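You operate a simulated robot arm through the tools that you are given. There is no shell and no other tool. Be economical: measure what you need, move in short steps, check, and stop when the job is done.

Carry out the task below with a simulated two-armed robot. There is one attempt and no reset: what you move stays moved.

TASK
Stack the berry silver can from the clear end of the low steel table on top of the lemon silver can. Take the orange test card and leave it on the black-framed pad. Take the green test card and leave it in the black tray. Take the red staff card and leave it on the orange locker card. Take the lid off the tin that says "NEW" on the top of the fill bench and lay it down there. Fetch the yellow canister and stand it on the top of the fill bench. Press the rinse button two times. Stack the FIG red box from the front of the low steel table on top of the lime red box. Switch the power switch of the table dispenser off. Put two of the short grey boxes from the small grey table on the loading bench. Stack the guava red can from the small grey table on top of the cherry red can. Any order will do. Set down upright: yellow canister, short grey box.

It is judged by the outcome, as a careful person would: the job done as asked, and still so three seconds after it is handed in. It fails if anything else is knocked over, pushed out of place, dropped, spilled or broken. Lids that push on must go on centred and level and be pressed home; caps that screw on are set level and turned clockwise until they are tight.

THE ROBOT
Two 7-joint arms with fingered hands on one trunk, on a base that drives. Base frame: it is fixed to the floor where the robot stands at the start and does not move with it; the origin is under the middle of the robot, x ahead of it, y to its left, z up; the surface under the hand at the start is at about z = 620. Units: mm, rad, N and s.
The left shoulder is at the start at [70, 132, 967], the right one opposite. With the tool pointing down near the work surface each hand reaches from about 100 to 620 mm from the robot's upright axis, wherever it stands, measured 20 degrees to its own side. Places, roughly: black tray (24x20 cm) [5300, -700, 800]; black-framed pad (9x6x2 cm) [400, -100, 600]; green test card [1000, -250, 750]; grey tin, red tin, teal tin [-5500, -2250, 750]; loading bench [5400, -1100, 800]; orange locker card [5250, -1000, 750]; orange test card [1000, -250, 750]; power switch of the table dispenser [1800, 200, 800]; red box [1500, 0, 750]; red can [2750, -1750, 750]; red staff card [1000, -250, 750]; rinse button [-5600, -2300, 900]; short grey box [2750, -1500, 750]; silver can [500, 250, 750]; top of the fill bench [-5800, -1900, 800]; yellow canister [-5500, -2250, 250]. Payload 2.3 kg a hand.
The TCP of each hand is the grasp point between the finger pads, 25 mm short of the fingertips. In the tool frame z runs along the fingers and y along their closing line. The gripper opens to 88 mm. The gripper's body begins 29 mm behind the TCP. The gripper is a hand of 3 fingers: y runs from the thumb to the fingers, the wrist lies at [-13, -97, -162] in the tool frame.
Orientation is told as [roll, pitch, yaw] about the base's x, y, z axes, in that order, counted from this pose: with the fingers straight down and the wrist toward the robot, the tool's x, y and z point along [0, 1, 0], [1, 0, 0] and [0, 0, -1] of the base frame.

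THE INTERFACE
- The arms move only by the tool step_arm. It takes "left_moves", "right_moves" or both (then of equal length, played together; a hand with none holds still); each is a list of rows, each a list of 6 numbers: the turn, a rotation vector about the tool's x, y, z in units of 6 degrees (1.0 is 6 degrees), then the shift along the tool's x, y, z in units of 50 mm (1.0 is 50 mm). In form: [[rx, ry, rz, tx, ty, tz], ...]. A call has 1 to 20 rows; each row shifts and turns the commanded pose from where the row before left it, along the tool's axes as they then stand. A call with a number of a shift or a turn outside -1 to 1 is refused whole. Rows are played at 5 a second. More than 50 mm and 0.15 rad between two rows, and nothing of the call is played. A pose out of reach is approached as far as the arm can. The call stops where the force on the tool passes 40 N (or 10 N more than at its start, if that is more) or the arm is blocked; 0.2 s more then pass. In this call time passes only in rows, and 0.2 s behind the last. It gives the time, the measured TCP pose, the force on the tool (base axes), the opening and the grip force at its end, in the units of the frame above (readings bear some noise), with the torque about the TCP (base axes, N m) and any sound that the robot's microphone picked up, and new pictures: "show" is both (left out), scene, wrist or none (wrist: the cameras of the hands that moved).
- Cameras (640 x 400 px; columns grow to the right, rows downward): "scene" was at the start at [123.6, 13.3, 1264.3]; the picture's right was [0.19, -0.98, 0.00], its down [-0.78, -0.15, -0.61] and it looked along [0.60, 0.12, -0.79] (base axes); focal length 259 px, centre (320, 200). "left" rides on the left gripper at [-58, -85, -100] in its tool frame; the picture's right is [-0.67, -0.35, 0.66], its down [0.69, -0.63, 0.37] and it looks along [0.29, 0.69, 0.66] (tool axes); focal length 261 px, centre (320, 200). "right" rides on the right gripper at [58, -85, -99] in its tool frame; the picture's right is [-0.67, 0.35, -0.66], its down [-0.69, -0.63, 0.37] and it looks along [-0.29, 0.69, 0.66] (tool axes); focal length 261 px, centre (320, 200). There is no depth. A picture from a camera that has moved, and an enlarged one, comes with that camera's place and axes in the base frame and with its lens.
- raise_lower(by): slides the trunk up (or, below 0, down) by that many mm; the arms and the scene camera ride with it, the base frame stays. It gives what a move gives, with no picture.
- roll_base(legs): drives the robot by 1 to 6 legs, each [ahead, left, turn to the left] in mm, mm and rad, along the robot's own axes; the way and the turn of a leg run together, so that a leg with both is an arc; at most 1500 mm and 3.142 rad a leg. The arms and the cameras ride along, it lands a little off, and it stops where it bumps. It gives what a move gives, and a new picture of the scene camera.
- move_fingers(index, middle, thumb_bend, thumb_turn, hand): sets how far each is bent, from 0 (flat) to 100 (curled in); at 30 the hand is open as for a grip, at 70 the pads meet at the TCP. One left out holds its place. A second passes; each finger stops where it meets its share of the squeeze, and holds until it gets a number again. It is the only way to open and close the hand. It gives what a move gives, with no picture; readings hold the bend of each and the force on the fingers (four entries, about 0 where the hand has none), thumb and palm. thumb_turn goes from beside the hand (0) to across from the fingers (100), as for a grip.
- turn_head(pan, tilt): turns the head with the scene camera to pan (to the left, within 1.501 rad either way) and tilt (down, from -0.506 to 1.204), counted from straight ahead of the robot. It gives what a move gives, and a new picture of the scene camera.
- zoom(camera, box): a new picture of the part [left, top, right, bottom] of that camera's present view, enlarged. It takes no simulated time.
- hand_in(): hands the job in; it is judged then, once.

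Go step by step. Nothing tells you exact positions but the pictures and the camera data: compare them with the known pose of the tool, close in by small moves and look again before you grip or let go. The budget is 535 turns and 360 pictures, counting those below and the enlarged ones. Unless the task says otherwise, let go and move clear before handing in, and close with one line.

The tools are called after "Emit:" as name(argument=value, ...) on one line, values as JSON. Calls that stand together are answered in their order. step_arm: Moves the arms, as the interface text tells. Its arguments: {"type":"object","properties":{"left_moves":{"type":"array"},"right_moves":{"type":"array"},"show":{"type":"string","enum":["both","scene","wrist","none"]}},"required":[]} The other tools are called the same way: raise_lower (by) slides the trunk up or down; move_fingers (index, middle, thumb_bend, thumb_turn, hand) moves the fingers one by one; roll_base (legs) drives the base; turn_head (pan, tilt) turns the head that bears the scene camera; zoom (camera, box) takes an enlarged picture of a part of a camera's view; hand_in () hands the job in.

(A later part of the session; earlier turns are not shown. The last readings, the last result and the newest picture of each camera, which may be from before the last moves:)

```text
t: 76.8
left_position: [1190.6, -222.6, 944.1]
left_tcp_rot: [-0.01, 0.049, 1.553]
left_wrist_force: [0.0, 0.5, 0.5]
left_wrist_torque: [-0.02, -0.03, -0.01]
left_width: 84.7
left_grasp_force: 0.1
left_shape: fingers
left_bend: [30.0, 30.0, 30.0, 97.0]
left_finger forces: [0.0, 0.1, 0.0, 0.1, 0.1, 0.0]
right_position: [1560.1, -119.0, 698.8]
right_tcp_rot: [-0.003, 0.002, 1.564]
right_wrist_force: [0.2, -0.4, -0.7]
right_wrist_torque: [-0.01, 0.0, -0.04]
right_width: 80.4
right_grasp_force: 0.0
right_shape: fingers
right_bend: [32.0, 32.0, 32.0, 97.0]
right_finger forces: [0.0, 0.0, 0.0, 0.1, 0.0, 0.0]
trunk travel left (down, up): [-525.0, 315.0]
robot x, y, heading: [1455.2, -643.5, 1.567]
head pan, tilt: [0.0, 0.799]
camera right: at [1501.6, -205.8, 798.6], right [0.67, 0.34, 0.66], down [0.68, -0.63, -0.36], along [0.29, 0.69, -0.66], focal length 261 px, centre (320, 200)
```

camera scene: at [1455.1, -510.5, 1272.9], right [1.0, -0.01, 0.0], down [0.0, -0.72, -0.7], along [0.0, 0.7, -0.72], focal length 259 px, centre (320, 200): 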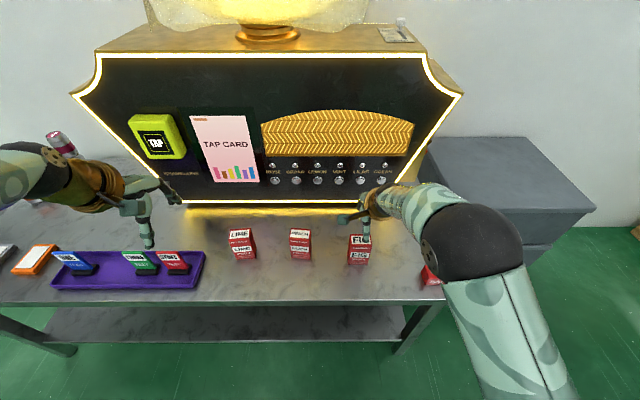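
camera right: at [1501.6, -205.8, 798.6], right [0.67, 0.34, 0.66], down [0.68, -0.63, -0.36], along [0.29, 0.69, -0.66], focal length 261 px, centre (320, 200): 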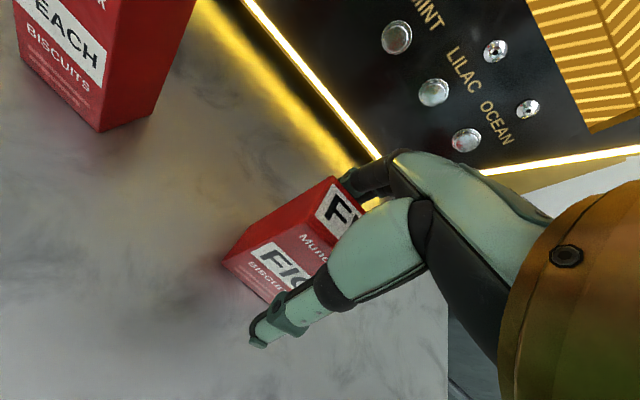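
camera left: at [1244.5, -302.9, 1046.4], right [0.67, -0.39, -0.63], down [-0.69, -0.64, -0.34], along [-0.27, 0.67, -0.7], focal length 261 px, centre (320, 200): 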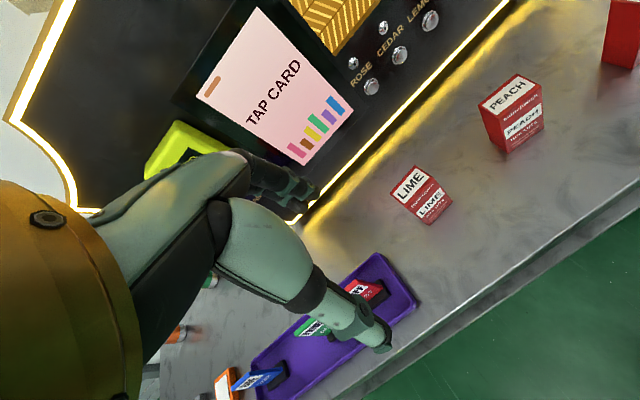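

Emit:
move_fingers(hand="right", index=70, middle=70, thumb_bend=70)

Emit:
step_arm(right_moves=[[0, 0, 0, 0, 0, -0.3], [0, 0, 0, 0, 0, -0.9], [0, 0, 0, 0, 0, -0.9], [0, 0, 0, 0, 0, -0.9]], show="both")

```text
t: 77.8
left_position: [1189.5, -223.3, 943.6]
left_tcp_rot: [-0.008, 0.049, 1.553]
left_wrist_force: [-0.3, -0.3, 0.0]
left_wrist_torque: [0.0, -0.03, 0.02]
left_width: 84.2
left_grasp_force: 0.1
left_shape: fingers
left_bend: [30.0, 30.0, 30.0, 97.0]
left_finger forces: [0.0, 0.1, 0.0, 0.0, 0.1, 0.1]
right_position: [1560.0, -118.6, 700.2]
right_tcp_rot: [-0.002, 0.002, 1.566]
right_wrist_force: [1.3, 0.2, 0.7]
right_wrist_torque: [0.06, 0.0, 0.04]
right_width: 30.8
right_grasp_force: 14.5
right_shape: fingers
right_bend: [58.0, 61.0, 55.0, 96.0]
right_finger forces: [7.4, 7.0, 0.1, 0.0, 14.1, 0.1]
trunk travel left (down, up): [-525.0, 315.0]
robot x, y, heading: [1456.2, -640.5, 1.564]
head pan, tilt: [0.0, 0.799]
```

```text
t: 78.8
left_position: [1189.8, -223.8, 943.8]
left_tcp_rot: [-0.01, 0.047, 1.554]
left_wrist_force: [0.2, 0.7, 0.2]
left_wrist_torque: [0.0, 0.02, -0.02]
left_width: 84.5
left_grasp_force: 0.1
left_shape: fingers
left_bend: [30.0, 30.0, 30.0, 97.0]
left_finger forces: [0.1, 0.1, 0.0, 0.0, 0.0, 0.1]
right_position: [1560.4, -124.0, 851.0]
right_tcp_rot: [-0.001, 0.001, 1.565]
right_wrist_force: [0.5, -0.9, -1.1]
right_wrist_torque: [0.02, 0.01, 0.01]
right_width: 30.7
right_grasp_force: 14.4
right_shape: fingers
right_bend: [58.0, 62.0, 55.0, 96.0]
right_finger forces: [7.3, 6.5, 0.0, 0.1, 13.8, 0.0]
trunk travel left (down, up): [-525.0, 315.0]
robot x, y, heading: [1456.6, -640.9, 1.568]
head pan, tilt: [0.0, 0.799]
camera scene: at [1456.6, -512.8, 1273.2], right [1.0, -0.01, 0.0], down [0.0, -0.72, -0.7], along [0.0, 0.7, -0.72], focal length 259 px, centre (320, 200)
camera right: at [1501.8, -209.7, 950.1], right [0.67, 0.34, 0.66], down [0.68, -0.63, -0.36], along [0.29, 0.69, -0.66], focal length 261 px, centre (320, 200)
```

scene: 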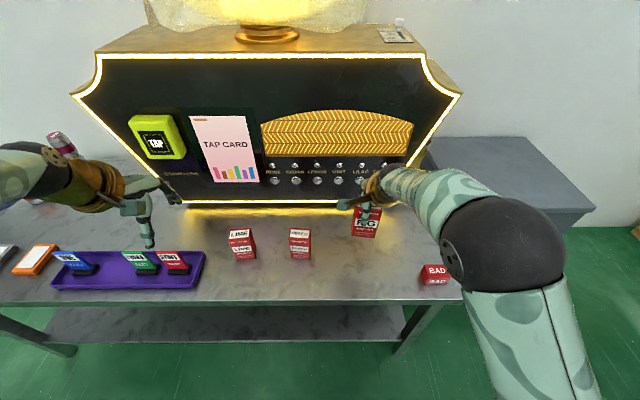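
right: 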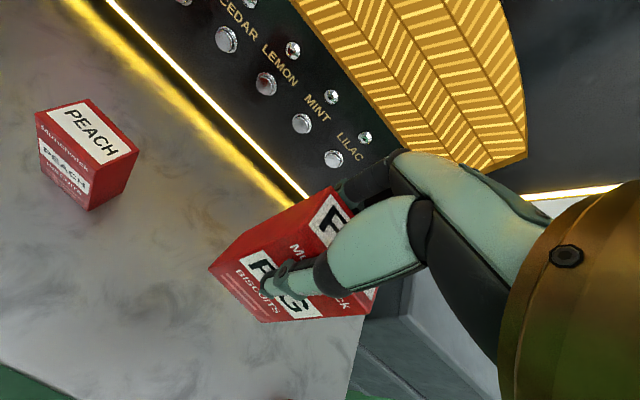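

FIG is held. Strafe left so it comes over LIME (~[1245, −100]).

Emit:
roll_base(legs=[[0, 315, 0]])

Emit:
zoom(camera="scene", box=[310, 180, 430, 270])

Emit:
zoom(camera="right", box=[0, 0, 640, 400])

Emit:
zoom(camera="left", box=[300, 0, 640, 260])

```text
t: 81.0
left_position: [873.2, -223.7, 944.5]
left_tcp_rot: [-0.008, 0.05, 1.56]
left_wrist_force: [0.1, 1.2, 0.0]
left_wrist_torque: [-0.01, 0.0, 0.01]
left_width: 84.6
left_grasp_force: 0.0
left_shape: fingers
left_bend: [30.0, 30.0, 30.0, 97.0]
left_finger forces: [0.0, 0.0, 0.0, 0.0, 0.0, 0.0]
right_position: [1242.9, -121.4, 849.9]
right_tcp_rot: [-0.003, 0.0, 1.567]
right_wrist_force: [1.1, -0.7, -0.9]
right_wrist_torque: [0.01, 0.01, 0.02]
right_width: 30.5
right_grasp_force: 14.1
right_shape: fingers
right_bend: [58.0, 62.0, 55.0, 96.0]
right_finger forces: [7.4, 6.6, 0.0, 0.0, 13.9, 0.0]
trunk travel left (down, up): [-525.0, 315.0]
robot x, y, heading: [1144.2, -638.5, 1.568]
head pan, tilt: [0.0, 0.799]
camera scene: at [1141.4, -510.7, 1273.1], right [1.0, 0.0, 0.0], down [0.0, -0.72, -0.7], along [0.0, 0.7, -0.72], focal length 259 px, centre (320, 200)
```

scene: 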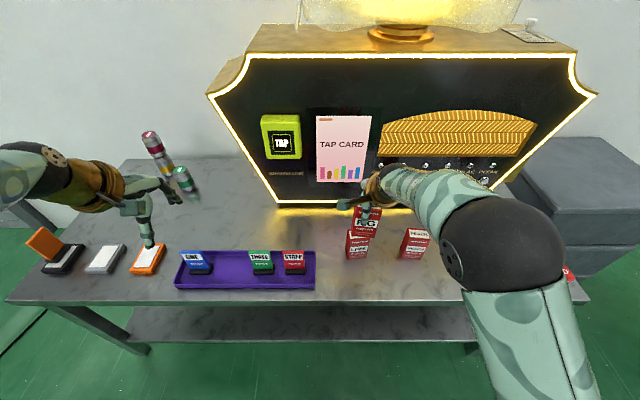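

```text
4.44 times, centred on (370, 225) of scene
camera zoom: at [1141.4, -510.7, 1273.1], right [1.0, 0.0, 0.0], down [0.0, -0.72, -0.7], along [0.0, 0.7, -0.72], focal length 1152 px, centre (98, 89)
```

zoom: 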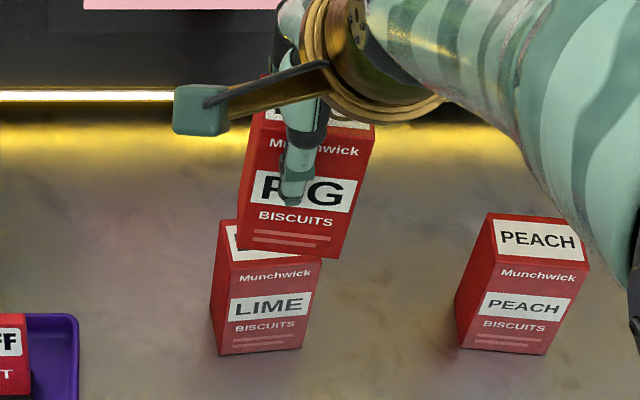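

```text
1.00 times, centred on (320, 200) of right (not enlarged: the box is as wide or as high as the picture)
camera zoom: at [1185.0, -207.3, 949.4], right [0.67, 0.35, 0.66], down [0.68, -0.63, -0.36], along [0.29, 0.69, -0.66], focal length 261 px, centre (320, 200)
```

zoom: 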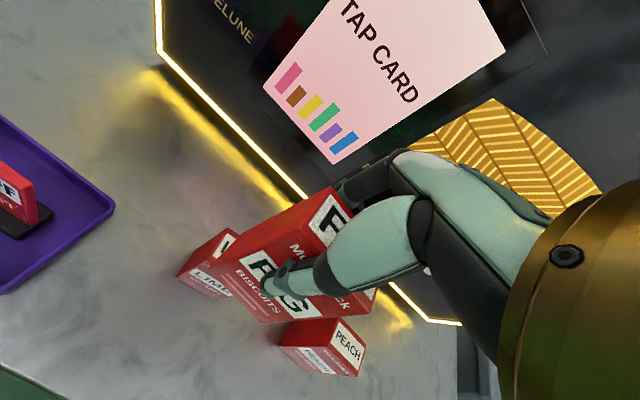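

```text
1.54 times, centred on (470, 130) of left
camera zoom: at [929.9, -303.8, 1047.3], right [0.67, -0.39, -0.63], down [-0.69, -0.64, -0.34], along [-0.27, 0.66, -0.7], focal length 401 px, centre (89, 308)
```

zoom: 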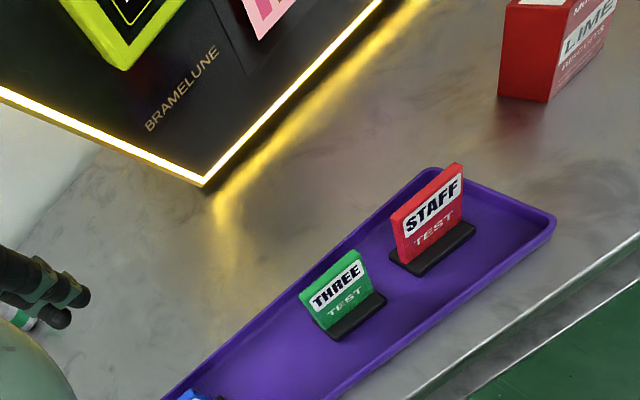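

LIME is at about [1246, −95], yawed slightly opposite to FIG. I'll turn FIG ~12° CCW, move it over and lower to ~13 mm above, then check.

Emit:
step_arm(right_moves=[[0, 0, -1, -0.04, 0.28, 0], [0, 0, -1, -0.04, 0.28, 0.1], [0, 0, 0, 0, 0, 0.6]], show="none")

Emit:
zoom(camera="scene", box=[310, 190, 406, 262])

Emit:
zoom(camera="left", box=[480, 0, 640, 100])

Emit:
zoom(camera="right", box=[150, 180, 390, 330])

```text
t: 81.8
left_position: [873.9, -223.5, 944.1]
left_tcp_rot: [-0.009, 0.049, 1.558]
left_wrist_force: [0.1, 0.7, 0.0]
left_wrist_torque: [0.01, 0.01, -0.01]
left_width: 84.3
left_grasp_force: 0.1
left_shape: fingers
left_bend: [30.0, 30.0, 30.0, 97.0]
left_finger forces: [0.0, 0.0, 0.0, 0.0, 0.0, 0.0]
right_position: [1246.4, -94.4, 814.5]
right_tcp_rot: [-0.002, 0.002, 1.778]
right_wrist_force: [0.3, 0.3, -1.3]
right_wrist_torque: [0.0, 0.04, 0.02]
right_width: 30.8
right_grasp_force: 13.6
right_shape: fingers
right_bend: [58.0, 62.0, 55.0, 96.0]
right_finger forces: [7.3, 6.5, 0.0, 0.0, 13.9, 0.1]
trunk travel left (down, up): [-525.0, 315.0]
robot x, y, heading: [1136.3, -639.1, 1.567]
head pan, tilt: [0.0, 0.799]
```

```text
5.56 times, centred on (358, 226) of scene
camera zoom: at [1140.9, -510.2, 1273.0], right [1.0, 0.0, 0.0], down [0.0, -0.72, -0.7], along [0.0, 0.7, -0.72], focal length 1440 px, centre (109, 56)
```

zoom: 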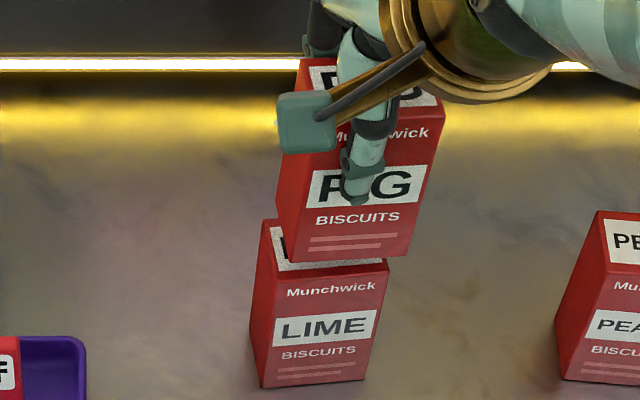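

```text
4.00 times, centred on (560, 50) of left
camera zoom: at [929.5, -303.4, 1047.1], right [0.67, -0.39, -0.63], down [-0.69, -0.64, -0.34], along [-0.27, 0.66, -0.7], focal length 1043 px, centre (-640, 800)
```

zoom: 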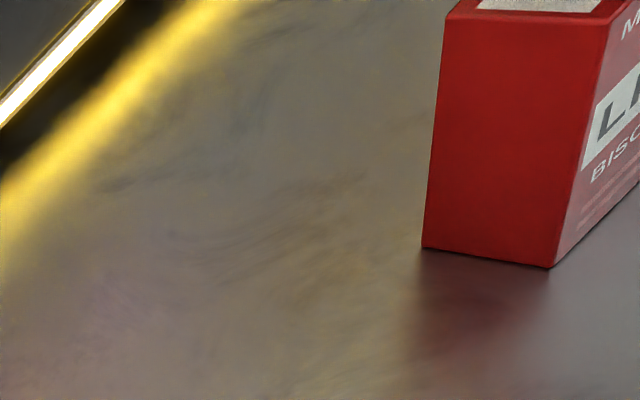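

```text
2.67 times, centred on (270, 255) of right
camera zoom: at [1207.1, -190.5, 913.7], right [0.58, 0.48, 0.66], down [0.8, -0.47, -0.36], along [0.14, 0.74, -0.66], focal length 695 px, centre (453, 53)
```

zoom: 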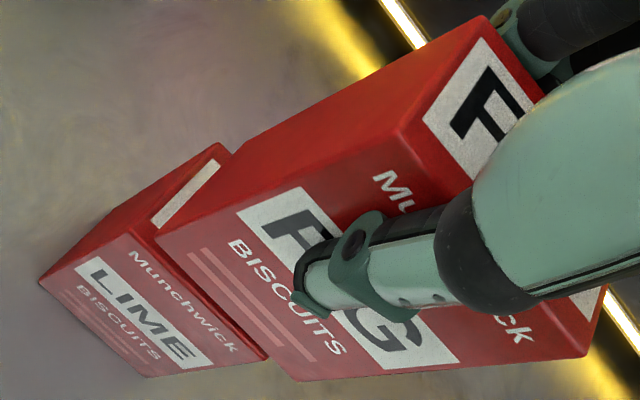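

Emit:
step_arm(right_moves=[[0, 0, 0, 0.132, 0.15, 0], [0, 0, 0, 0, 0, 0.14]], show="none")

Emit:
zoom(camera="scene", box=[310, 190, 406, 262])

Emit:
zoom(camera="right", box=[150, 180, 390, 330])

```text
t: 82.4
left_position: [873.1, -222.8, 943.9]
left_tcp_rot: [-0.009, 0.048, 1.559]
left_wrist_force: [-0.5, 0.3, -0.7]
left_wrist_torque: [-0.02, -0.02, -0.02]
left_width: 84.4
left_grasp_force: 0.0
left_shape: fingers
left_bend: [30.0, 30.0, 30.0, 97.0]
left_finger forces: [0.0, 0.1, 0.1, 0.0, 0.1, 0.0]
right_position: [1237.8, -87.8, 807.8]
right_tcp_rot: [-0.002, 0.001, 1.779]
right_wrist_force: [0.2, 0.0, -0.9]
right_wrist_torque: [-0.01, 0.06, 0.02]
right_width: 31.0
right_grasp_force: 14.5
right_shape: fingers
right_bend: [58.0, 62.0, 55.0, 96.0]
right_finger forces: [7.5, 6.5, 0.1, 0.0, 13.8, 0.0]
trunk travel left (down, up): [-525.0, 315.0]
robot x, y, heading: [1141.5, -640.2, 1.573]
head pan, tilt: [0.0, 0.799]
```

```text
5.56 times, centred on (358, 226) of scene
camera zoom: at [1141.2, -510.6, 1273.1], right [1.0, 0.0, 0.0], down [0.0, -0.72, -0.7], along [0.0, 0.7, -0.72], focal length 1440 px, centre (109, 56)
```

zoom: 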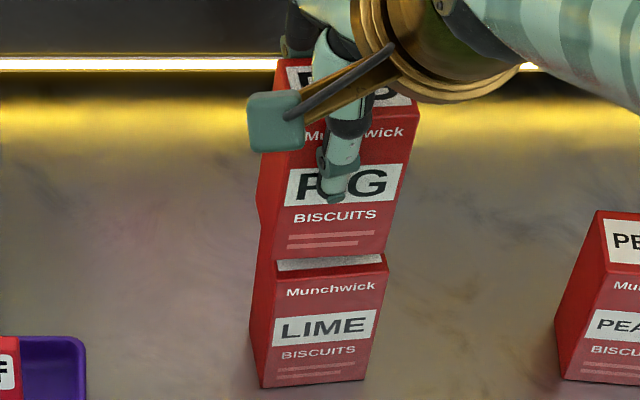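

```text
2.67 times, centred on (270, 255) of right
camera zoom: at [1198.8, -183.7, 906.3], right [0.58, 0.48, 0.66], down [0.8, -0.48, -0.36], along [0.14, 0.74, -0.66], focal length 695 px, centre (453, 53)
```

zoom: 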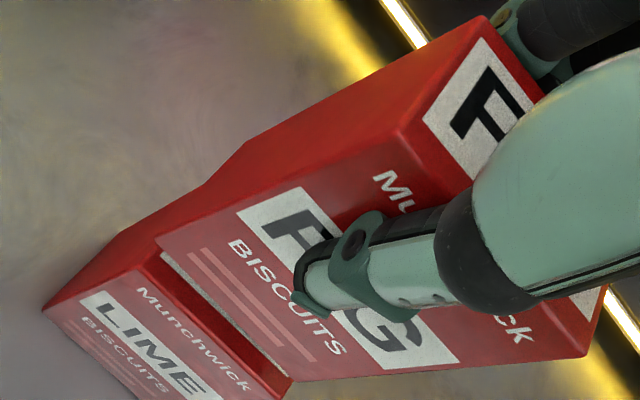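

Aligned. Lower to contact.

Emit:
step_arm(right_moves=[[0, 0, 0, 0, 0, 0.08], [0, 0, 0, 0, 0, 0.04], [0, 0, 0, 0, 0, 0.04]], show="none")

Emit:
zoom(camera="scene", box=[310, 190, 406, 262])

```text
t: 83.2
left_position: [871.9, -222.9, 943.7]
left_tcp_rot: [-0.008, 0.049, 1.557]
left_wrist_force: [0.1, -0.8, 0.6]
left_wrist_torque: [0.01, 0.01, 0.01]
left_width: 84.6
left_grasp_force: 0.0
left_shape: fingers
left_bend: [30.0, 30.0, 30.0, 97.0]
left_finger forces: [0.0, 0.0, 0.0, 0.1, 0.0, 0.0]
right_position: [1237.8, -87.7, 798.9]
right_tcp_rot: [-0.003, 0.0, 1.775]
right_wrist_force: [0.1, -0.5, -1.1]
right_wrist_torque: [-0.02, -0.03, 0.01]
right_width: 30.6
right_grasp_force: 14.0
right_shape: fingers
right_bend: [58.0, 62.0, 55.0, 96.0]
right_finger forces: [7.3, 6.4, 0.0, 0.1, 13.8, 0.1]
trunk travel left (down, up): [-525.0, 315.0]
robot x, y, heading: [1141.1, -643.7, 1.568]
head pan, tilt: [0.0, 0.799]
```

```text
5.56 times, centred on (358, 226) of scene
camera zoom: at [1141.0, -510.6, 1273.1], right [1.0, 0.0, 0.0], down [0.0, -0.72, -0.7], along [0.0, 0.7, -0.72], focal length 1440 px, centre (109, 56)
```

zoom: 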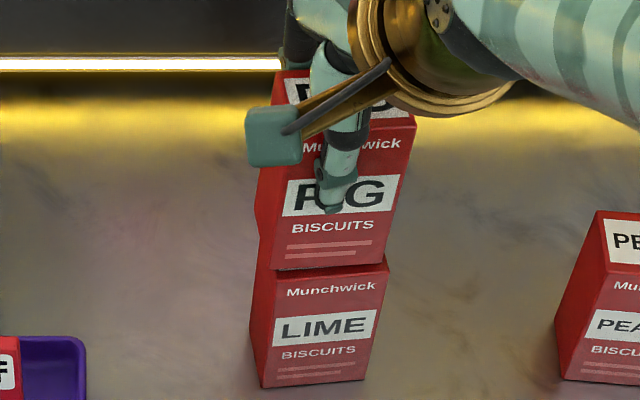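

Emit:
step_arm(right_moves=[[0, 0, 0, 0, 0, 0.03], [0, 0, 0, 0, 0, 0.03]], show="none")

```text
t: 83.8
left_position: [872.4, -222.8, 944.2]
left_tcp_rot: [-0.01, 0.048, 1.557]
left_wrist_force: [-0.7, -0.1, 0.2]
left_wrist_torque: [-0.03, 0.02, 0.01]
left_width: 84.5
left_grasp_force: 0.1
left_shape: fingers
left_bend: [30.0, 30.0, 30.0, 97.0]
left_finger forces: [0.0, 0.0, 0.0, 0.0, 0.0, 0.1]
right_position: [1238.7, -86.9, 796.4]
right_tcp_rot: [-0.002, 0.001, 1.779]
right_wrist_force: [-0.1, 0.7, -0.9]
right_wrist_torque: [-0.02, 0.01, 0.0]
right_width: 30.7
right_grasp_force: 14.0
right_shape: fingers
right_bend: [58.0, 62.0, 55.0, 96.0]
right_finger forces: [7.4, 6.4, 0.1, 0.1, 13.7, 0.0]
trunk travel left (down, up): [-525.0, 315.0]
robot x, y, heading: [1142.6, -639.8, 1.57]
head pan, tilt: [0.0, 0.799]
```

Emit:
step_arm(right_moves=[[0, 0, 0, 0, 0, 0.03], [0, 0, 0, 0, 0, 0.03]], show="none")

Emit:
zoom(camera="scene", box=[310, 190, 406, 262])

```text
t: 84.4
left_position: [873.5, -223.8, 944.3]
left_tcp_rot: [-0.009, 0.047, 1.559]
left_wrist_force: [0.8, 0.5, 1.0]
left_wrist_torque: [-0.01, 0.03, -0.02]
left_width: 84.8
left_grasp_force: 0.0
left_shape: fingers
left_bend: [30.0, 30.0, 30.0, 97.0]
left_finger forces: [0.0, 0.0, 0.1, 0.0, 0.0, 0.0]
right_position: [1238.8, -88.8, 795.1]
right_tcp_rot: [-0.001, -0.001, 1.778]
right_wrist_force: [-1.3, -0.2, 2.6]
right_wrist_torque: [0.04, -0.03, -0.02]
right_width: 30.6
right_grasp_force: 14.5
right_shape: fingers
right_bend: [58.0, 62.0, 55.0, 96.0]
right_finger forces: [7.4, 6.9, 0.0, 0.0, 14.4, 0.1]
trunk travel left (down, up): [-525.0, 315.0]
robot x, y, heading: [1140.0, -642.6, 1.572]
head pan, tilt: [0.0, 0.799]
```

```text
5.56 times, centred on (358, 226) of scene
camera zoom: at [1140.5, -511.8, 1273.3], right [1.0, 0.0, 0.0], down [0.0, -0.72, -0.7], along [0.0, 0.7, -0.72], focal length 1440 px, centre (109, 56)
```

zoom: 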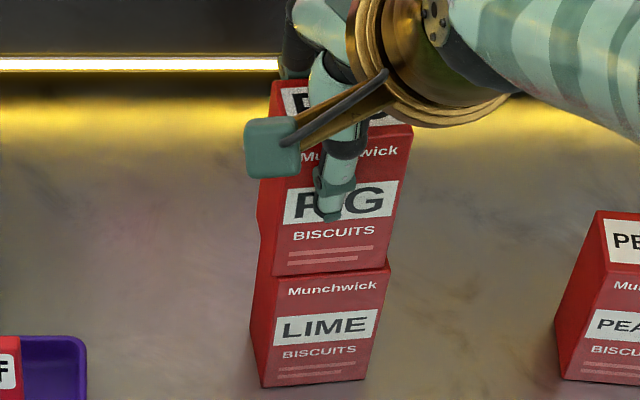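

Contact made and flush. Release and lift away.

Emit:
move_fingers(hand="right", index=32, middle=32, thumb_bend=32)

Emit:
step_arm(right_moves=[[0, 0, 0, 0, 0, -0.5], [0, 0, 0, 0, 0, -0.9], [0, 0, 0, 0, 0, -0.9], [0, 0, 0.9, 0, -0.5, 0], [0, 0, 1, 0, -0.9, 0], [0, 0, 0, 0, -0.9, 0]], show="scene")

```text
t: 85.4
left_position: [872.8, -223.2, 942.4]
left_tcp_rot: [-0.008, 0.048, 1.559]
left_wrist_force: [-0.8, -0.3, 0.3]
left_wrist_torque: [0.01, 0.02, 0.01]
left_width: 84.2
left_grasp_force: 0.1
left_shape: fingers
left_bend: [30.0, 30.0, 30.0, 97.0]
left_finger forces: [0.0, 0.0, 0.0, 0.0, 0.0, 0.0]
right_position: [1236.9, -88.1, 792.9]
right_tcp_rot: [-0.001, 0.0, 1.778]
right_wrist_force: [-0.2, 0.2, -0.1]
right_wrist_torque: [-0.01, -0.02, 0.0]
right_width: 80.6
right_grasp_force: 0.0
right_shape: fingers
right_bend: [32.0, 32.0, 32.0, 97.0]
right_finger forces: [0.0, 0.1, 0.0, 0.0, 0.0, 0.0]
trunk travel left (down, up): [-525.0, 315.0]
robot x, y, heading: [1144.7, -641.7, 1.57]
head pan, tilt: [0.0, 0.799]
```

```text
t: 86.8
left_position: [872.6, -225.5, 944.6]
left_tcp_rot: [-0.01, 0.046, 1.557]
left_wrist_force: [0.7, -0.6, 0.5]
left_wrist_torque: [0.0, 0.04, -0.02]
left_width: 84.2
left_grasp_force: 0.1
left_shape: fingers
left_bend: [30.0, 30.0, 30.0, 97.0]
left_finger forces: [0.0, 0.0, 0.0, 0.0, 0.1, 0.1]
right_position: [1247.9, -201.3, 911.0]
right_tcp_rot: [-0.003, -0.002, 1.578]
right_wrist_force: [0.3, 0.7, -0.1]
right_wrist_torque: [0.02, 0.03, 0.02]
right_width: 80.3
right_grasp_force: 0.0
right_shape: fingers
right_bend: [32.0, 32.0, 32.0, 97.0]
right_finger forces: [0.1, 0.1, 0.0, 0.0, 0.0, 0.0]
trunk travel left (down, up): [-525.0, 315.0]
robot x, y, heading: [1141.7, -641.2, 1.572]
head pan, tilt: [0.0, 0.799]
camera scene: at [1141.1, -512.7, 1273.3], right [1.0, 0.0, 0.0], down [0.0, -0.72, -0.7], along [0.0, 0.7, -0.72], focal length 259 px, centre (320, 200)
```

scene: 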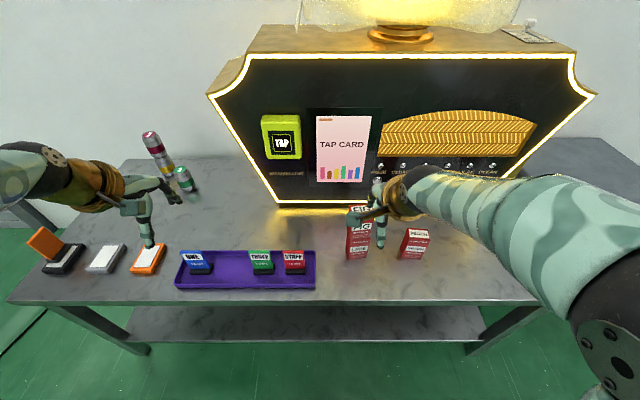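

FIG is stacked. Now find the power switch: I'll zoom on the plate atop the dispenser.

Emit:
zoom(camera="scene", box=[480, 0, 640, 100])

Emit:
zoom(camera="scene", box=[320, 120, 560, 270])

```text
4.00 times, centred on (560, 50) of scene
camera zoom: at [1141.1, -512.7, 1273.3], right [1.0, 0.0, 0.0], down [0.0, -0.72, -0.7], along [0.0, 0.7, -0.72], focal length 1037 px, centre (-640, 800)
```

zoom: 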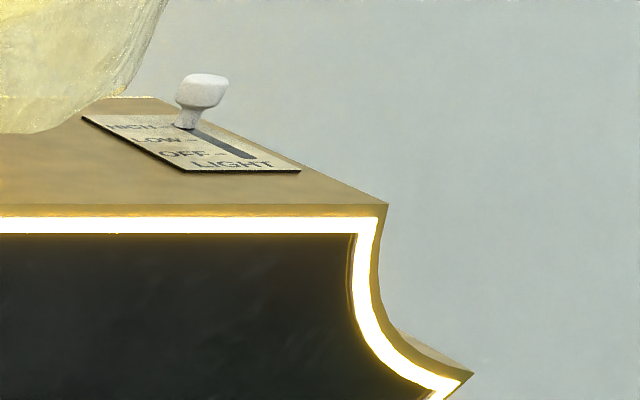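

```text
2.67 times, centred on (440, 195) of scene
camera zoom: at [1141.1, -512.7, 1273.3], right [1.0, 0.0, 0.0], down [0.0, -0.72, -0.7], along [0.0, 0.7, -0.72], focal length 691 px, centre (0, 213)
```

zoom: 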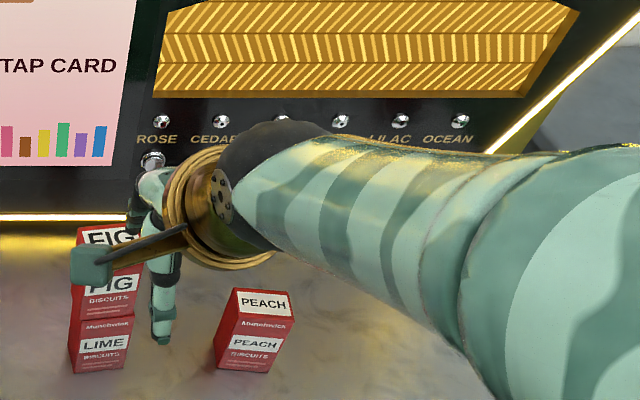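

That is only the light slider. The power switch should be on the dispenser's right side, so I'll strafe right and look.

Emit:
roll_base(legs=[[0, -760, 0]])

Emit:
turn_head(pan=0.4, tilt=0.55)

```text
t: 90.9
left_position: [1634.9, -223.5, 944.7]
left_tcp_rot: [-0.008, 0.049, 1.567]
left_wrist_force: [-0.8, 0.4, -0.2]
left_wrist_torque: [0.02, -0.02, -0.02]
left_width: 84.9
left_grasp_force: 0.1
left_shape: fingers
left_bend: [30.0, 30.0, 30.0, 97.0]
left_finger forces: [0.0, 0.1, 0.0, 0.0, 0.0, 0.0]
right_position: [2008.4, -198.0, 908.8]
right_tcp_rot: [-0.002, 0.001, 1.586]
right_wrist_force: [0.1, 0.1, 0.5]
right_wrist_torque: [-0.01, 0.0, -0.02]
right_width: 80.4
right_grasp_force: 0.0
right_shape: fingers
right_bend: [32.0, 32.0, 32.0, 97.0]
right_finger forces: [0.1, 0.1, 0.1, 0.0, 0.0, 0.1]
trunk travel left (down, up): [-525.0, 315.0]
robot x, y, heading: [1908.1, -636.7, 1.575]
head pan, tilt: [0.0, 0.799]
camera scene: at [1904.8, -508.4, 1273.1], right [1.0, 0.01, 0.0], down [0.01, -0.72, -0.7], along [-0.01, 0.7, -0.72], focal length 259 px, centre (320, 200)
```

scene: 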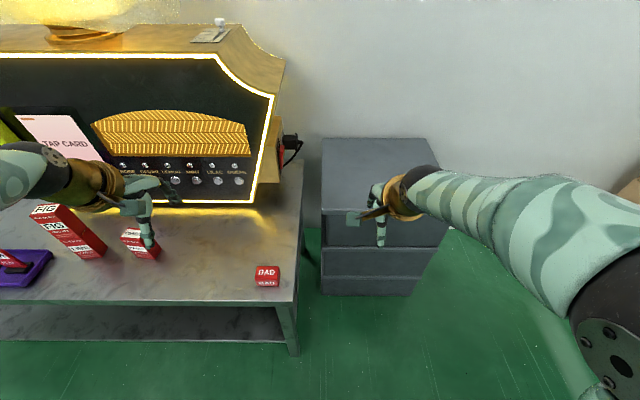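

```text
t: 91.8
left_position: [1635.1, -222.8, 944.8]
left_tcp_rot: [-0.008, 0.048, 1.567]
left_wrist_force: [0.4, 0.1, 0.5]
left_wrist_torque: [0.02, 0.01, -0.01]
left_width: 84.5
left_grasp_force: 0.0
left_shape: fingers
left_bend: [30.0, 30.0, 30.0, 97.0]
left_finger forces: [0.0, 0.1, 0.1, 0.0, 0.0, 0.0]
right_position: [2008.6, -197.1, 909.2]
right_tcp_rot: [-0.002, 0.001, 1.586]
right_wrist_force: [0.2, 0.3, -0.5]
right_wrist_torque: [-0.03, -0.04, 0.0]
right_width: 80.5
right_grasp_force: 0.0
right_shape: fingers
right_bend: [32.0, 32.0, 32.0, 97.0]
right_finger forces: [0.1, 0.0, 0.0, 0.1, 0.0, 0.0]
trunk travel left (down, up): [-525.0, 315.0]
robot x, y, heading: [1910.7, -635.9, 1.577]
head pan, tilt: [0.4, 0.55]
camera scene: at [1870.1, -506.6, 1294.4], right [0.92, 0.4, 0.0], down [0.21, -0.48, -0.85], along [-0.34, 0.78, -0.52], focal length 259 px, centre (320, 200)
```

scene: 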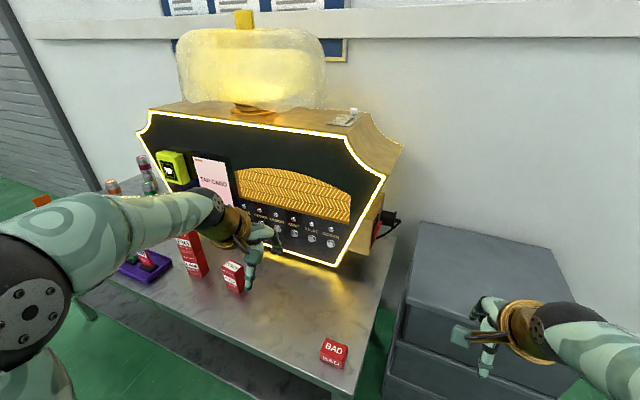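

Emit:
zoom(camera="scene", box=[340, 180, 420, 270])

```text
4.44 times, centred on (380, 225) of scene
camera zoom: at [1870.1, -506.6, 1294.4], right [0.92, 0.4, 0.0], down [0.21, -0.48, -0.85], along [-0.34, 0.78, -0.52], focal length 1152 px, centre (53, 89)
```

zoom: 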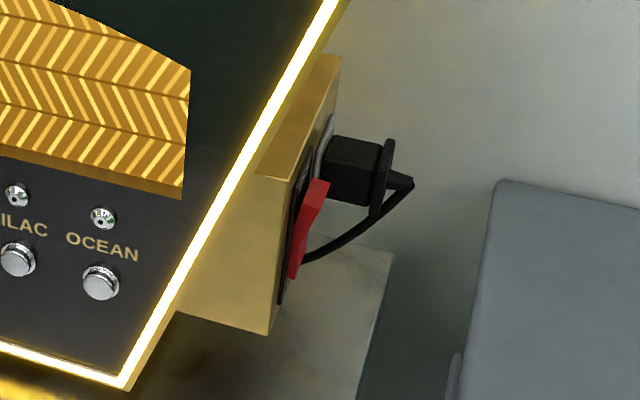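

There is a red rocker switch with a plug on the dispenser's right side wall, around [1780, 140, 790]. I need to see its marks from the side, so I'll move further right and zoom.

Emit:
roll_base(legs=[[0, -380, 0]])

Emit:
turn_head(pan=0.7, tilt=0.5)

```text
t: 94.2
left_position: [2013.8, -220.3, 944.9]
left_tcp_rot: [-0.012, 0.049, 1.57]
left_wrist_force: [-0.3, 0.1, 0.1]
left_wrist_torque: [0.0, 0.0, -0.03]
left_width: 84.6
left_grasp_force: 0.1
left_shape: fingers
left_bend: [30.0, 30.0, 30.0, 97.0]
left_finger forces: [0.0, 0.1, 0.1, 0.0, 0.0, 0.0]
right_position: [2386.6, -193.1, 909.3]
right_tcp_rot: [-0.002, 0.0, 1.59]
right_wrist_force: [0.1, 0.2, 0.1]
right_wrist_torque: [0.03, -0.01, 0.0]
right_width: 80.4
right_grasp_force: 0.0
right_shape: fingers
right_bend: [32.0, 32.0, 32.0, 97.0]
right_finger forces: [0.0, 0.0, 0.1, 0.1, 0.1, 0.0]
trunk travel left (down, up): [-525.0, 315.0]
robot x, y, heading: [2286.1, -636.3, 1.583]
head pan, tilt: [0.4, 0.55]
camera scene: at [2249.1, -503.2, 1294.5], right [0.92, 0.4, 0.0], down [0.21, -0.48, -0.85], along [-0.34, 0.78, -0.52], focal length 259 px, centre (320, 200)
```

scene: 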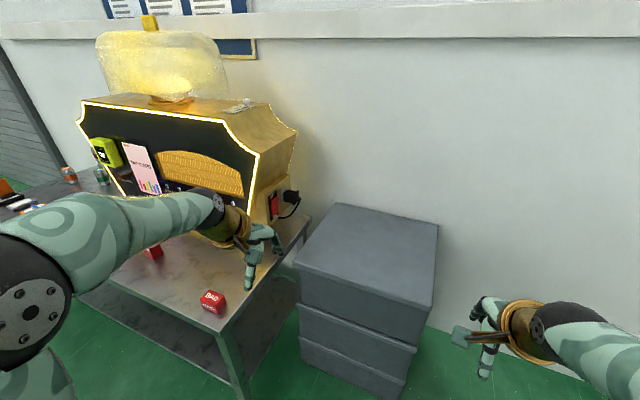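

```text
t: 95.0
left_position: [2012.9, -220.1, 943.5]
left_tcp_rot: [-0.01, 0.049, 1.571]
left_wrist_force: [0.5, 0.7, 0.2]
left_wrist_torque: [0.0, 0.03, 0.01]
left_width: 84.5
left_grasp_force: 0.0
left_shape: fingers
left_bend: [30.0, 30.0, 30.0, 97.0]
left_finger forces: [0.0, 0.0, 0.0, 0.0, 0.0, 0.0]
right_position: [2387.0, -193.2, 909.1]
right_tcp_rot: [-0.002, 0.001, 1.59]
right_wrist_force: [-0.2, 0.1, 0.1]
right_wrist_torque: [0.0, 0.02, -0.02]
right_width: 80.0
right_grasp_force: 0.0
right_shape: fingers
right_bend: [32.0, 32.0, 32.0, 97.0]
right_finger forces: [0.0, 0.0, 0.0, 0.1, 0.1, 0.1]
trunk travel left (down, up): [-525.0, 315.0]
robot x, y, heading: [2286.0, -635.5, 1.586]
head pan, tilt: [0.7, 0.499]
camera scene: at [2226.0, -516.6, 1299.0], right [0.76, 0.65, 0.0], down [0.31, -0.36, -0.88], along [-0.57, 0.67, -0.48], focal length 259 px, centre (320, 200)
```

scene: 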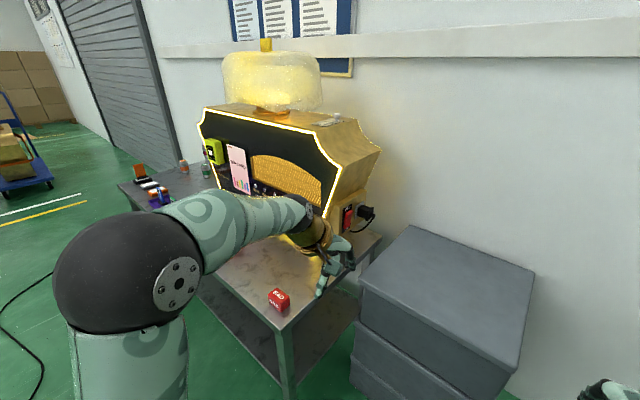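

Emit:
zoom(camera="scene", box=[328, 190, 392, 240])

```text
8.00 times, centred on (360, 215) of scene
camera zoom: at [2226.0, -516.6, 1299.0], right [0.76, 0.65, 0.0], down [0.31, -0.36, -0.88], along [-0.57, 0.67, -0.48], focal length 2074 px, centre (0, 80)
```

zoom: 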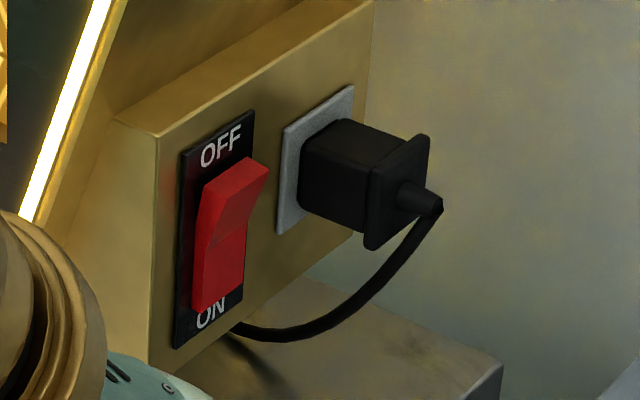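

OFF is marked at the top, which is the protruding half, so I must press the upper half (≈[1782, 170, 805]) toward −x. I'll turn the right hand to point ahead, pinch the fingers into a solid tip, then turn the base to face about −x.

Emit:
step_arm(right_moves=[[-0.82, 0.82, 0.82, 0, 0, 0], [-0.82, 0.82, 0.82, 0, 0, 0], [-0.82, 0.82, 0.82, 0, 0, 0], [-0.82, 0.82, 0.82, 0, 0, 0], [-0.82, 0.82, 0.82, 0, 0, 0], [-0.82, 0.82, 0.82, 0, 0, 0], [-0.82, 0.82, 0.82, 0, 0, 0], [-0.82, 0.82, 0.82, 0, 0, 0], [-0.82, 0.82, 0.82, 0, 0, 0], [-0.82, 0.82, 0.82, 0, 0, 0], [-0.82, 0.82, 0.82, 0, 0, 0], [-0.82, 0.82, 0.82, 0, 0, 0], [-0.82, 0.82, 0.82, 0, 0, 0], [-0.82, 0.82, 0.82, 0, 0, 0], [-0.07, 0.07, 0.07, 0, 0, 0]], show="none")

Emit:
move_fingers(hand="right", index=70, middle=70, thumb_bend=70)

Emit:
roll_base(legs=[[0, 0, 1.36]])

Emit:
turn_head(pan=-0.4, tilt=0.6)

```text
t: 98.2
left_position: [2013.5, -219.1, 943.7]
left_tcp_rot: [-0.009, 0.047, 1.57]
left_wrist_force: [-0.8, -0.3, -0.4]
left_wrist_torque: [0.02, 0.01, 0.0]
left_width: 84.8
left_grasp_force: 0.1
left_shape: fingers
left_bend: [30.0, 30.0, 30.0, 97.0]
left_finger forces: [0.1, 0.0, 0.0, 0.0, 0.0, 0.1]
right_position: [2386.8, -193.7, 908.1]
right_tcp_rot: [1.571, -0.001, 0.021]
right_wrist_force: [-0.1, 0.9, -0.3]
right_wrist_torque: [0.0, -0.01, -0.01]
right_width: 80.0
right_grasp_force: 0.0
right_shape: fingers
right_bend: [32.0, 32.0, 32.0, 97.0]
right_finger forces: [0.0, 0.0, 0.0, 0.0, 0.0, 0.0]
trunk travel left (down, up): [-525.0, 315.0]
robot x, y, heading: [2284.1, -634.7, 1.583]
head pan, tilt: [0.7, 0.499]
```

```text
t: 99.2
left_position: [2012.5, -219.8, 945.0]
left_tcp_rot: [-0.01, 0.048, 1.571]
left_wrist_force: [-0.1, 0.3, -0.1]
left_wrist_torque: [-0.01, -0.05, 0.0]
left_width: 84.3
left_grasp_force: 0.2
left_shape: fingers
left_bend: [30.0, 30.0, 30.0, 97.0]
left_finger forces: [0.0, 0.0, 0.0, 0.0, 0.0, 0.0]
right_position: [2386.9, -192.4, 907.6]
right_tcp_rot: [1.571, -0.002, 0.02]
right_wrist_force: [-0.5, 0.3, 0.2]
right_wrist_torque: [0.03, 0.0, -0.02]
right_width: 0.3
right_grasp_force: 0.2
right_shape: fingers
right_bend: [70.0, 70.0, 70.0, 97.0]
right_finger forces: [0.0, 0.1, 0.0, 0.1, 0.0, 0.0]
trunk travel left (down, up): [-525.0, 315.0]
robot x, y, heading: [2284.3, -632.4, 1.579]
head pan, tilt: [0.7, 0.499]
```

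```text
t: 103.0
left_position: [1827.8, -822.8, 943.4]
left_tcp_rot: [-0.008, 0.051, 2.947]
left_wrist_force: [-0.1, 0.5, 0.1]
left_wrist_torque: [0.03, -0.02, -0.03]
left_width: 84.4
left_grasp_force: 0.0
left_shape: fingers
left_bend: [30.0, 30.0, 30.0, 97.0]
left_finger forces: [0.1, 0.0, 0.1, 0.0, 0.0, 0.0]
right_position: [1871.1, -451.7, 909.2]
right_tcp_rot: [1.57, -0.001, 1.398]
right_wrist_force: [-0.4, -0.2, -0.9]
right_wrist_torque: [-0.01, -0.01, -0.02]
right_width: 0.0
right_grasp_force: 0.0
right_shape: fingers
right_bend: [70.0, 70.0, 70.0, 97.0]
right_finger forces: [0.1, 0.1, 0.0, 0.1, 0.0, 0.1]
trunk travel left (down, up): [-525.0, 315.0]
robot x, y, heading: [2288.5, -633.7, 2.962]
head pan, tilt: [0.7, 0.499]
camera scene: at [2157.4, -672.0, 1299.1], right [-0.5, 0.87, 0.0], down [0.42, 0.24, -0.88], along [-0.76, -0.43, -0.48], focal length 259 px, centre (320, 200)
```

scene: 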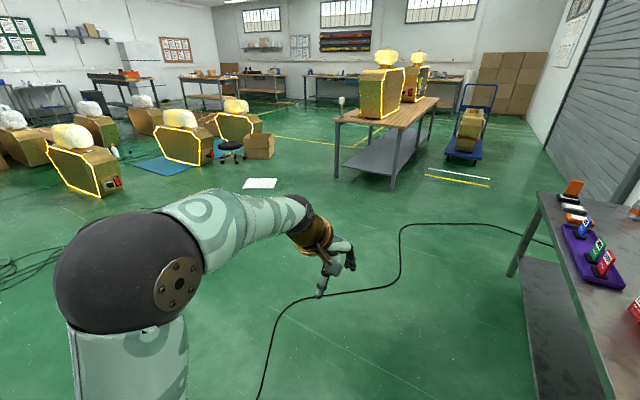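

```text
t: 104.3
left_position: [1827.2, -823.6, 944.7]
left_tcp_rot: [-0.009, 0.049, 2.949]
left_wrist_force: [-0.6, 0.1, -0.4]
left_wrist_torque: [0.01, 0.02, -0.01]
left_width: 84.6
left_grasp_force: 0.1
left_shape: fingers
left_bend: [30.0, 30.0, 30.0, 97.0]
left_finger forces: [0.0, 0.0, 0.1, 0.0, 0.0, 0.0]
right_position: [1872.4, -451.7, 908.7]
right_tcp_rot: [1.571, -0.002, 1.397]
right_wrist_force: [-0.1, -0.7, -0.1]
right_wrist_torque: [-0.04, 0.01, 0.0]
right_width: 0.0
right_grasp_force: 0.0
right_shape: fingers
right_bend: [70.0, 70.0, 70.0, 97.0]
right_finger forces: [0.0, 0.0, 0.1, 0.1, 0.1, 0.1]
trunk travel left (down, up): [-525.0, 315.0]
robot x, y, heading: [2285.0, -633.7, 2.961]
head pan, tilt: [-0.4, 0.6]
camera scene: at [2162.5, -578.4, 1290.0], right [0.55, 0.84, 0.0], down [0.47, -0.31, -0.82], along [-0.69, 0.45, -0.57], focal length 259 px, centre (320, 200)
```

scene: 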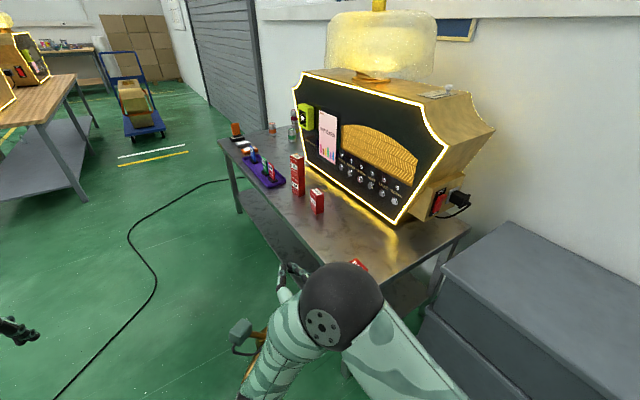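

Lower the right hand to z≈807, then drive: right 370, ahead 120 (staying clear of the cabinet).

Emit:
step_arm(right_moves=[[0, 0, 0, -0.9, 0, 0], [0, 0, 0, -0.9, 0, 0], [0, 0, 0, -0.2, 0, -0.2]], show="none")

Emit:
roll_base(legs=[[0, -370, 0], [80, 0, 0]])

```text
t: 105.1
left_position: [1827.7, -823.6, 943.4]
left_tcp_rot: [-0.009, 0.045, 2.946]
left_wrist_force: [0.2, -0.6, 0.6]
left_wrist_torque: [-0.01, 0.0, 0.04]
left_width: 84.5
left_grasp_force: 0.0
left_shape: fingers
left_bend: [30.0, 30.0, 30.0, 97.0]
left_finger forces: [0.1, 0.1, 0.0, 0.0, 0.0, 0.0]
right_position: [1883.1, -451.8, 807.2]
right_tcp_rot: [1.573, -0.001, 1.397]
right_wrist_force: [-0.7, -0.1, 0.4]
right_wrist_torque: [0.02, -0.01, -0.01]
right_width: 0.0
right_grasp_force: 0.1
right_shape: fingers
right_bend: [70.0, 70.0, 70.0, 97.0]
right_finger forces: [0.0, 0.0, 0.0, 0.0, 0.0, 0.1]
trunk travel left (down, up): [-525.0, 315.0]
robot x, y, heading: [2288.9, -639.6, 2.959]
head pan, tilt: [-0.4, 0.6]
```

```text
t: 108.1
left_position: [1817.4, -440.6, 943.0]
left_tcp_rot: [-0.007, 0.048, 2.952]
left_wrist_force: [0.1, 0.7, 0.6]
left_wrist_torque: [-0.03, 0.0, 0.0]
left_width: 84.4
left_grasp_force: 0.0
left_shape: fingers
left_bend: [30.0, 30.0, 30.0, 97.0]
left_finger forces: [0.1, 0.0, 0.0, 0.0, 0.1, 0.0]
right_position: [1873.2, -69.3, 807.7]
right_tcp_rot: [1.57, -0.002, 1.4]
right_wrist_force: [0.6, 0.1, -0.9]
right_wrist_torque: [-0.01, -0.01, 0.02]
right_width: 0.3
right_grasp_force: 0.0
right_shape: fingers
right_bend: [70.0, 70.0, 70.0, 97.0]
right_finger forces: [0.1, 0.1, 0.1, 0.0, 0.0, 0.0]
trunk travel left (down, up): [-525.0, 315.0]
robot x, y, heading: [2274.9, -254.2, 2.965]
head pan, tilt: [-0.4, 0.6]
camera scene: at [2153.2, -194.2, 1290.0], right [0.55, 0.84, 0.0], down [0.47, -0.31, -0.83], along [-0.69, 0.45, -0.56], focal length 259 px, centre (320, 200)
```

scene: 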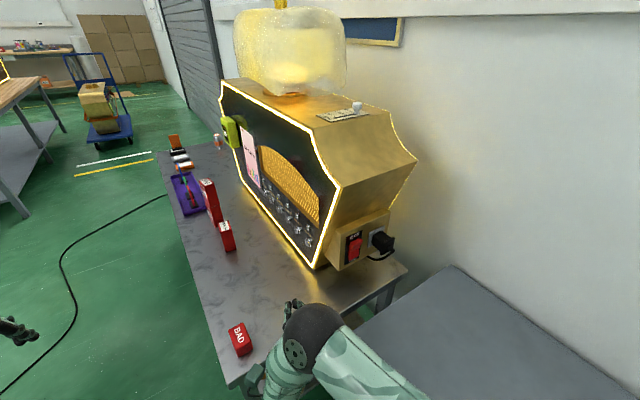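

Emit:
step_arm(right_moves=[[0, 0, 0, 0, 0.9, 0.16], [0, 0, 0, 0, 0.9, 0.16], [0, 0, 0, 0, 0.9, 0.16], [0, 0, 0, 0, 0.5, 0.09]], show="both")

Emit:
zoom(camera="scene", box=[310, 210, 410, 280])

```text
t: 109.1
left_position: [1818.6, -440.3, 944.6]
left_tcp_rot: [-0.009, 0.048, 2.952]
left_wrist_force: [-0.2, 0.8, 0.9]
left_wrist_torque: [-0.02, -0.01, -0.01]
left_width: 84.2
left_grasp_force: 0.1
left_shape: fingers
left_bend: [30.0, 30.0, 30.0, 97.0]
left_finger forces: [0.0, 0.1, 0.1, 0.0, 0.1, 0.0]
right_position: [1871.4, 92.5, 805.9]
right_tcp_rot: [1.571, 0.001, 1.402]
right_wrist_force: [0.1, 0.8, 0.7]
right_wrist_torque: [-0.01, 0.0, -0.02]
right_width: 0.0
right_grasp_force: 0.1
right_shape: fingers
right_bend: [70.0, 70.0, 70.0, 97.0]
right_finger forces: [0.0, 0.0, 0.1, 0.1, 0.0, 0.0]
trunk travel left (down, up): [-525.0, 315.0]
robot x, y, heading: [2280.0, -249.1, 2.963]
head pan, tilt: [-0.4, 0.6]
camera scene: at [2152.8, -193.7, 1290.0], right [0.55, 0.84, 0.0], down [0.47, -0.31, -0.82], along [-0.69, 0.45, -0.57], focal length 259 px, centre (320, 200)
camera right: at [1954.9, -9.1, 864.8], right [0.71, 0.23, -0.67], down [-0.47, -0.56, -0.69], along [-0.53, 0.8, -0.28], focal length 261 px, centre (320, 200)
```

scene: 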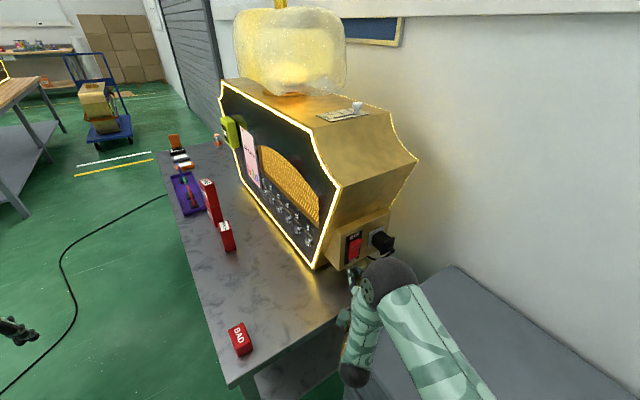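
right: 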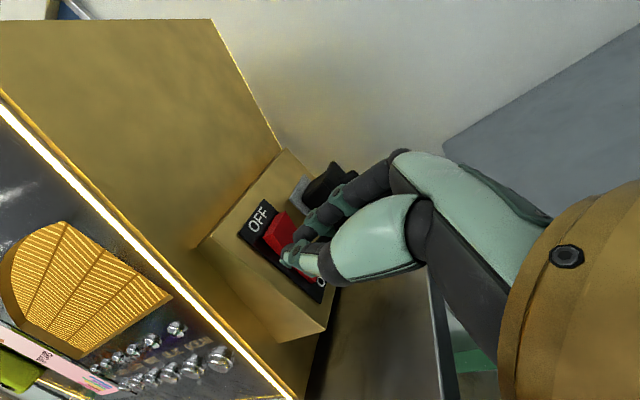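

```text
5.71 times, centred on (360, 245) of scene
camera zoom: at [2152.8, -193.7, 1290.0], right [0.55, 0.84, 0.0], down [0.47, -0.31, -0.82], along [-0.69, 0.45, -0.57], focal length 1481 px, centre (91, -57)
```

zoom: 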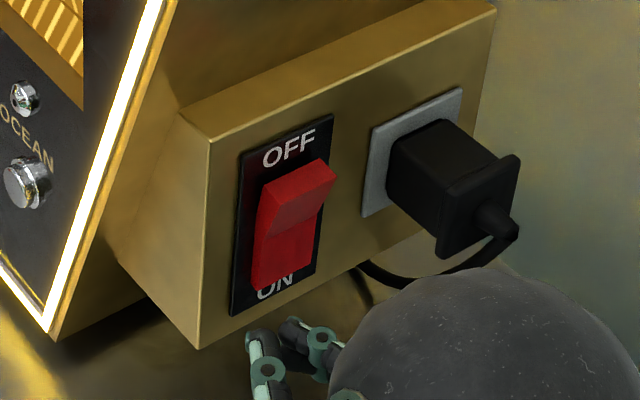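

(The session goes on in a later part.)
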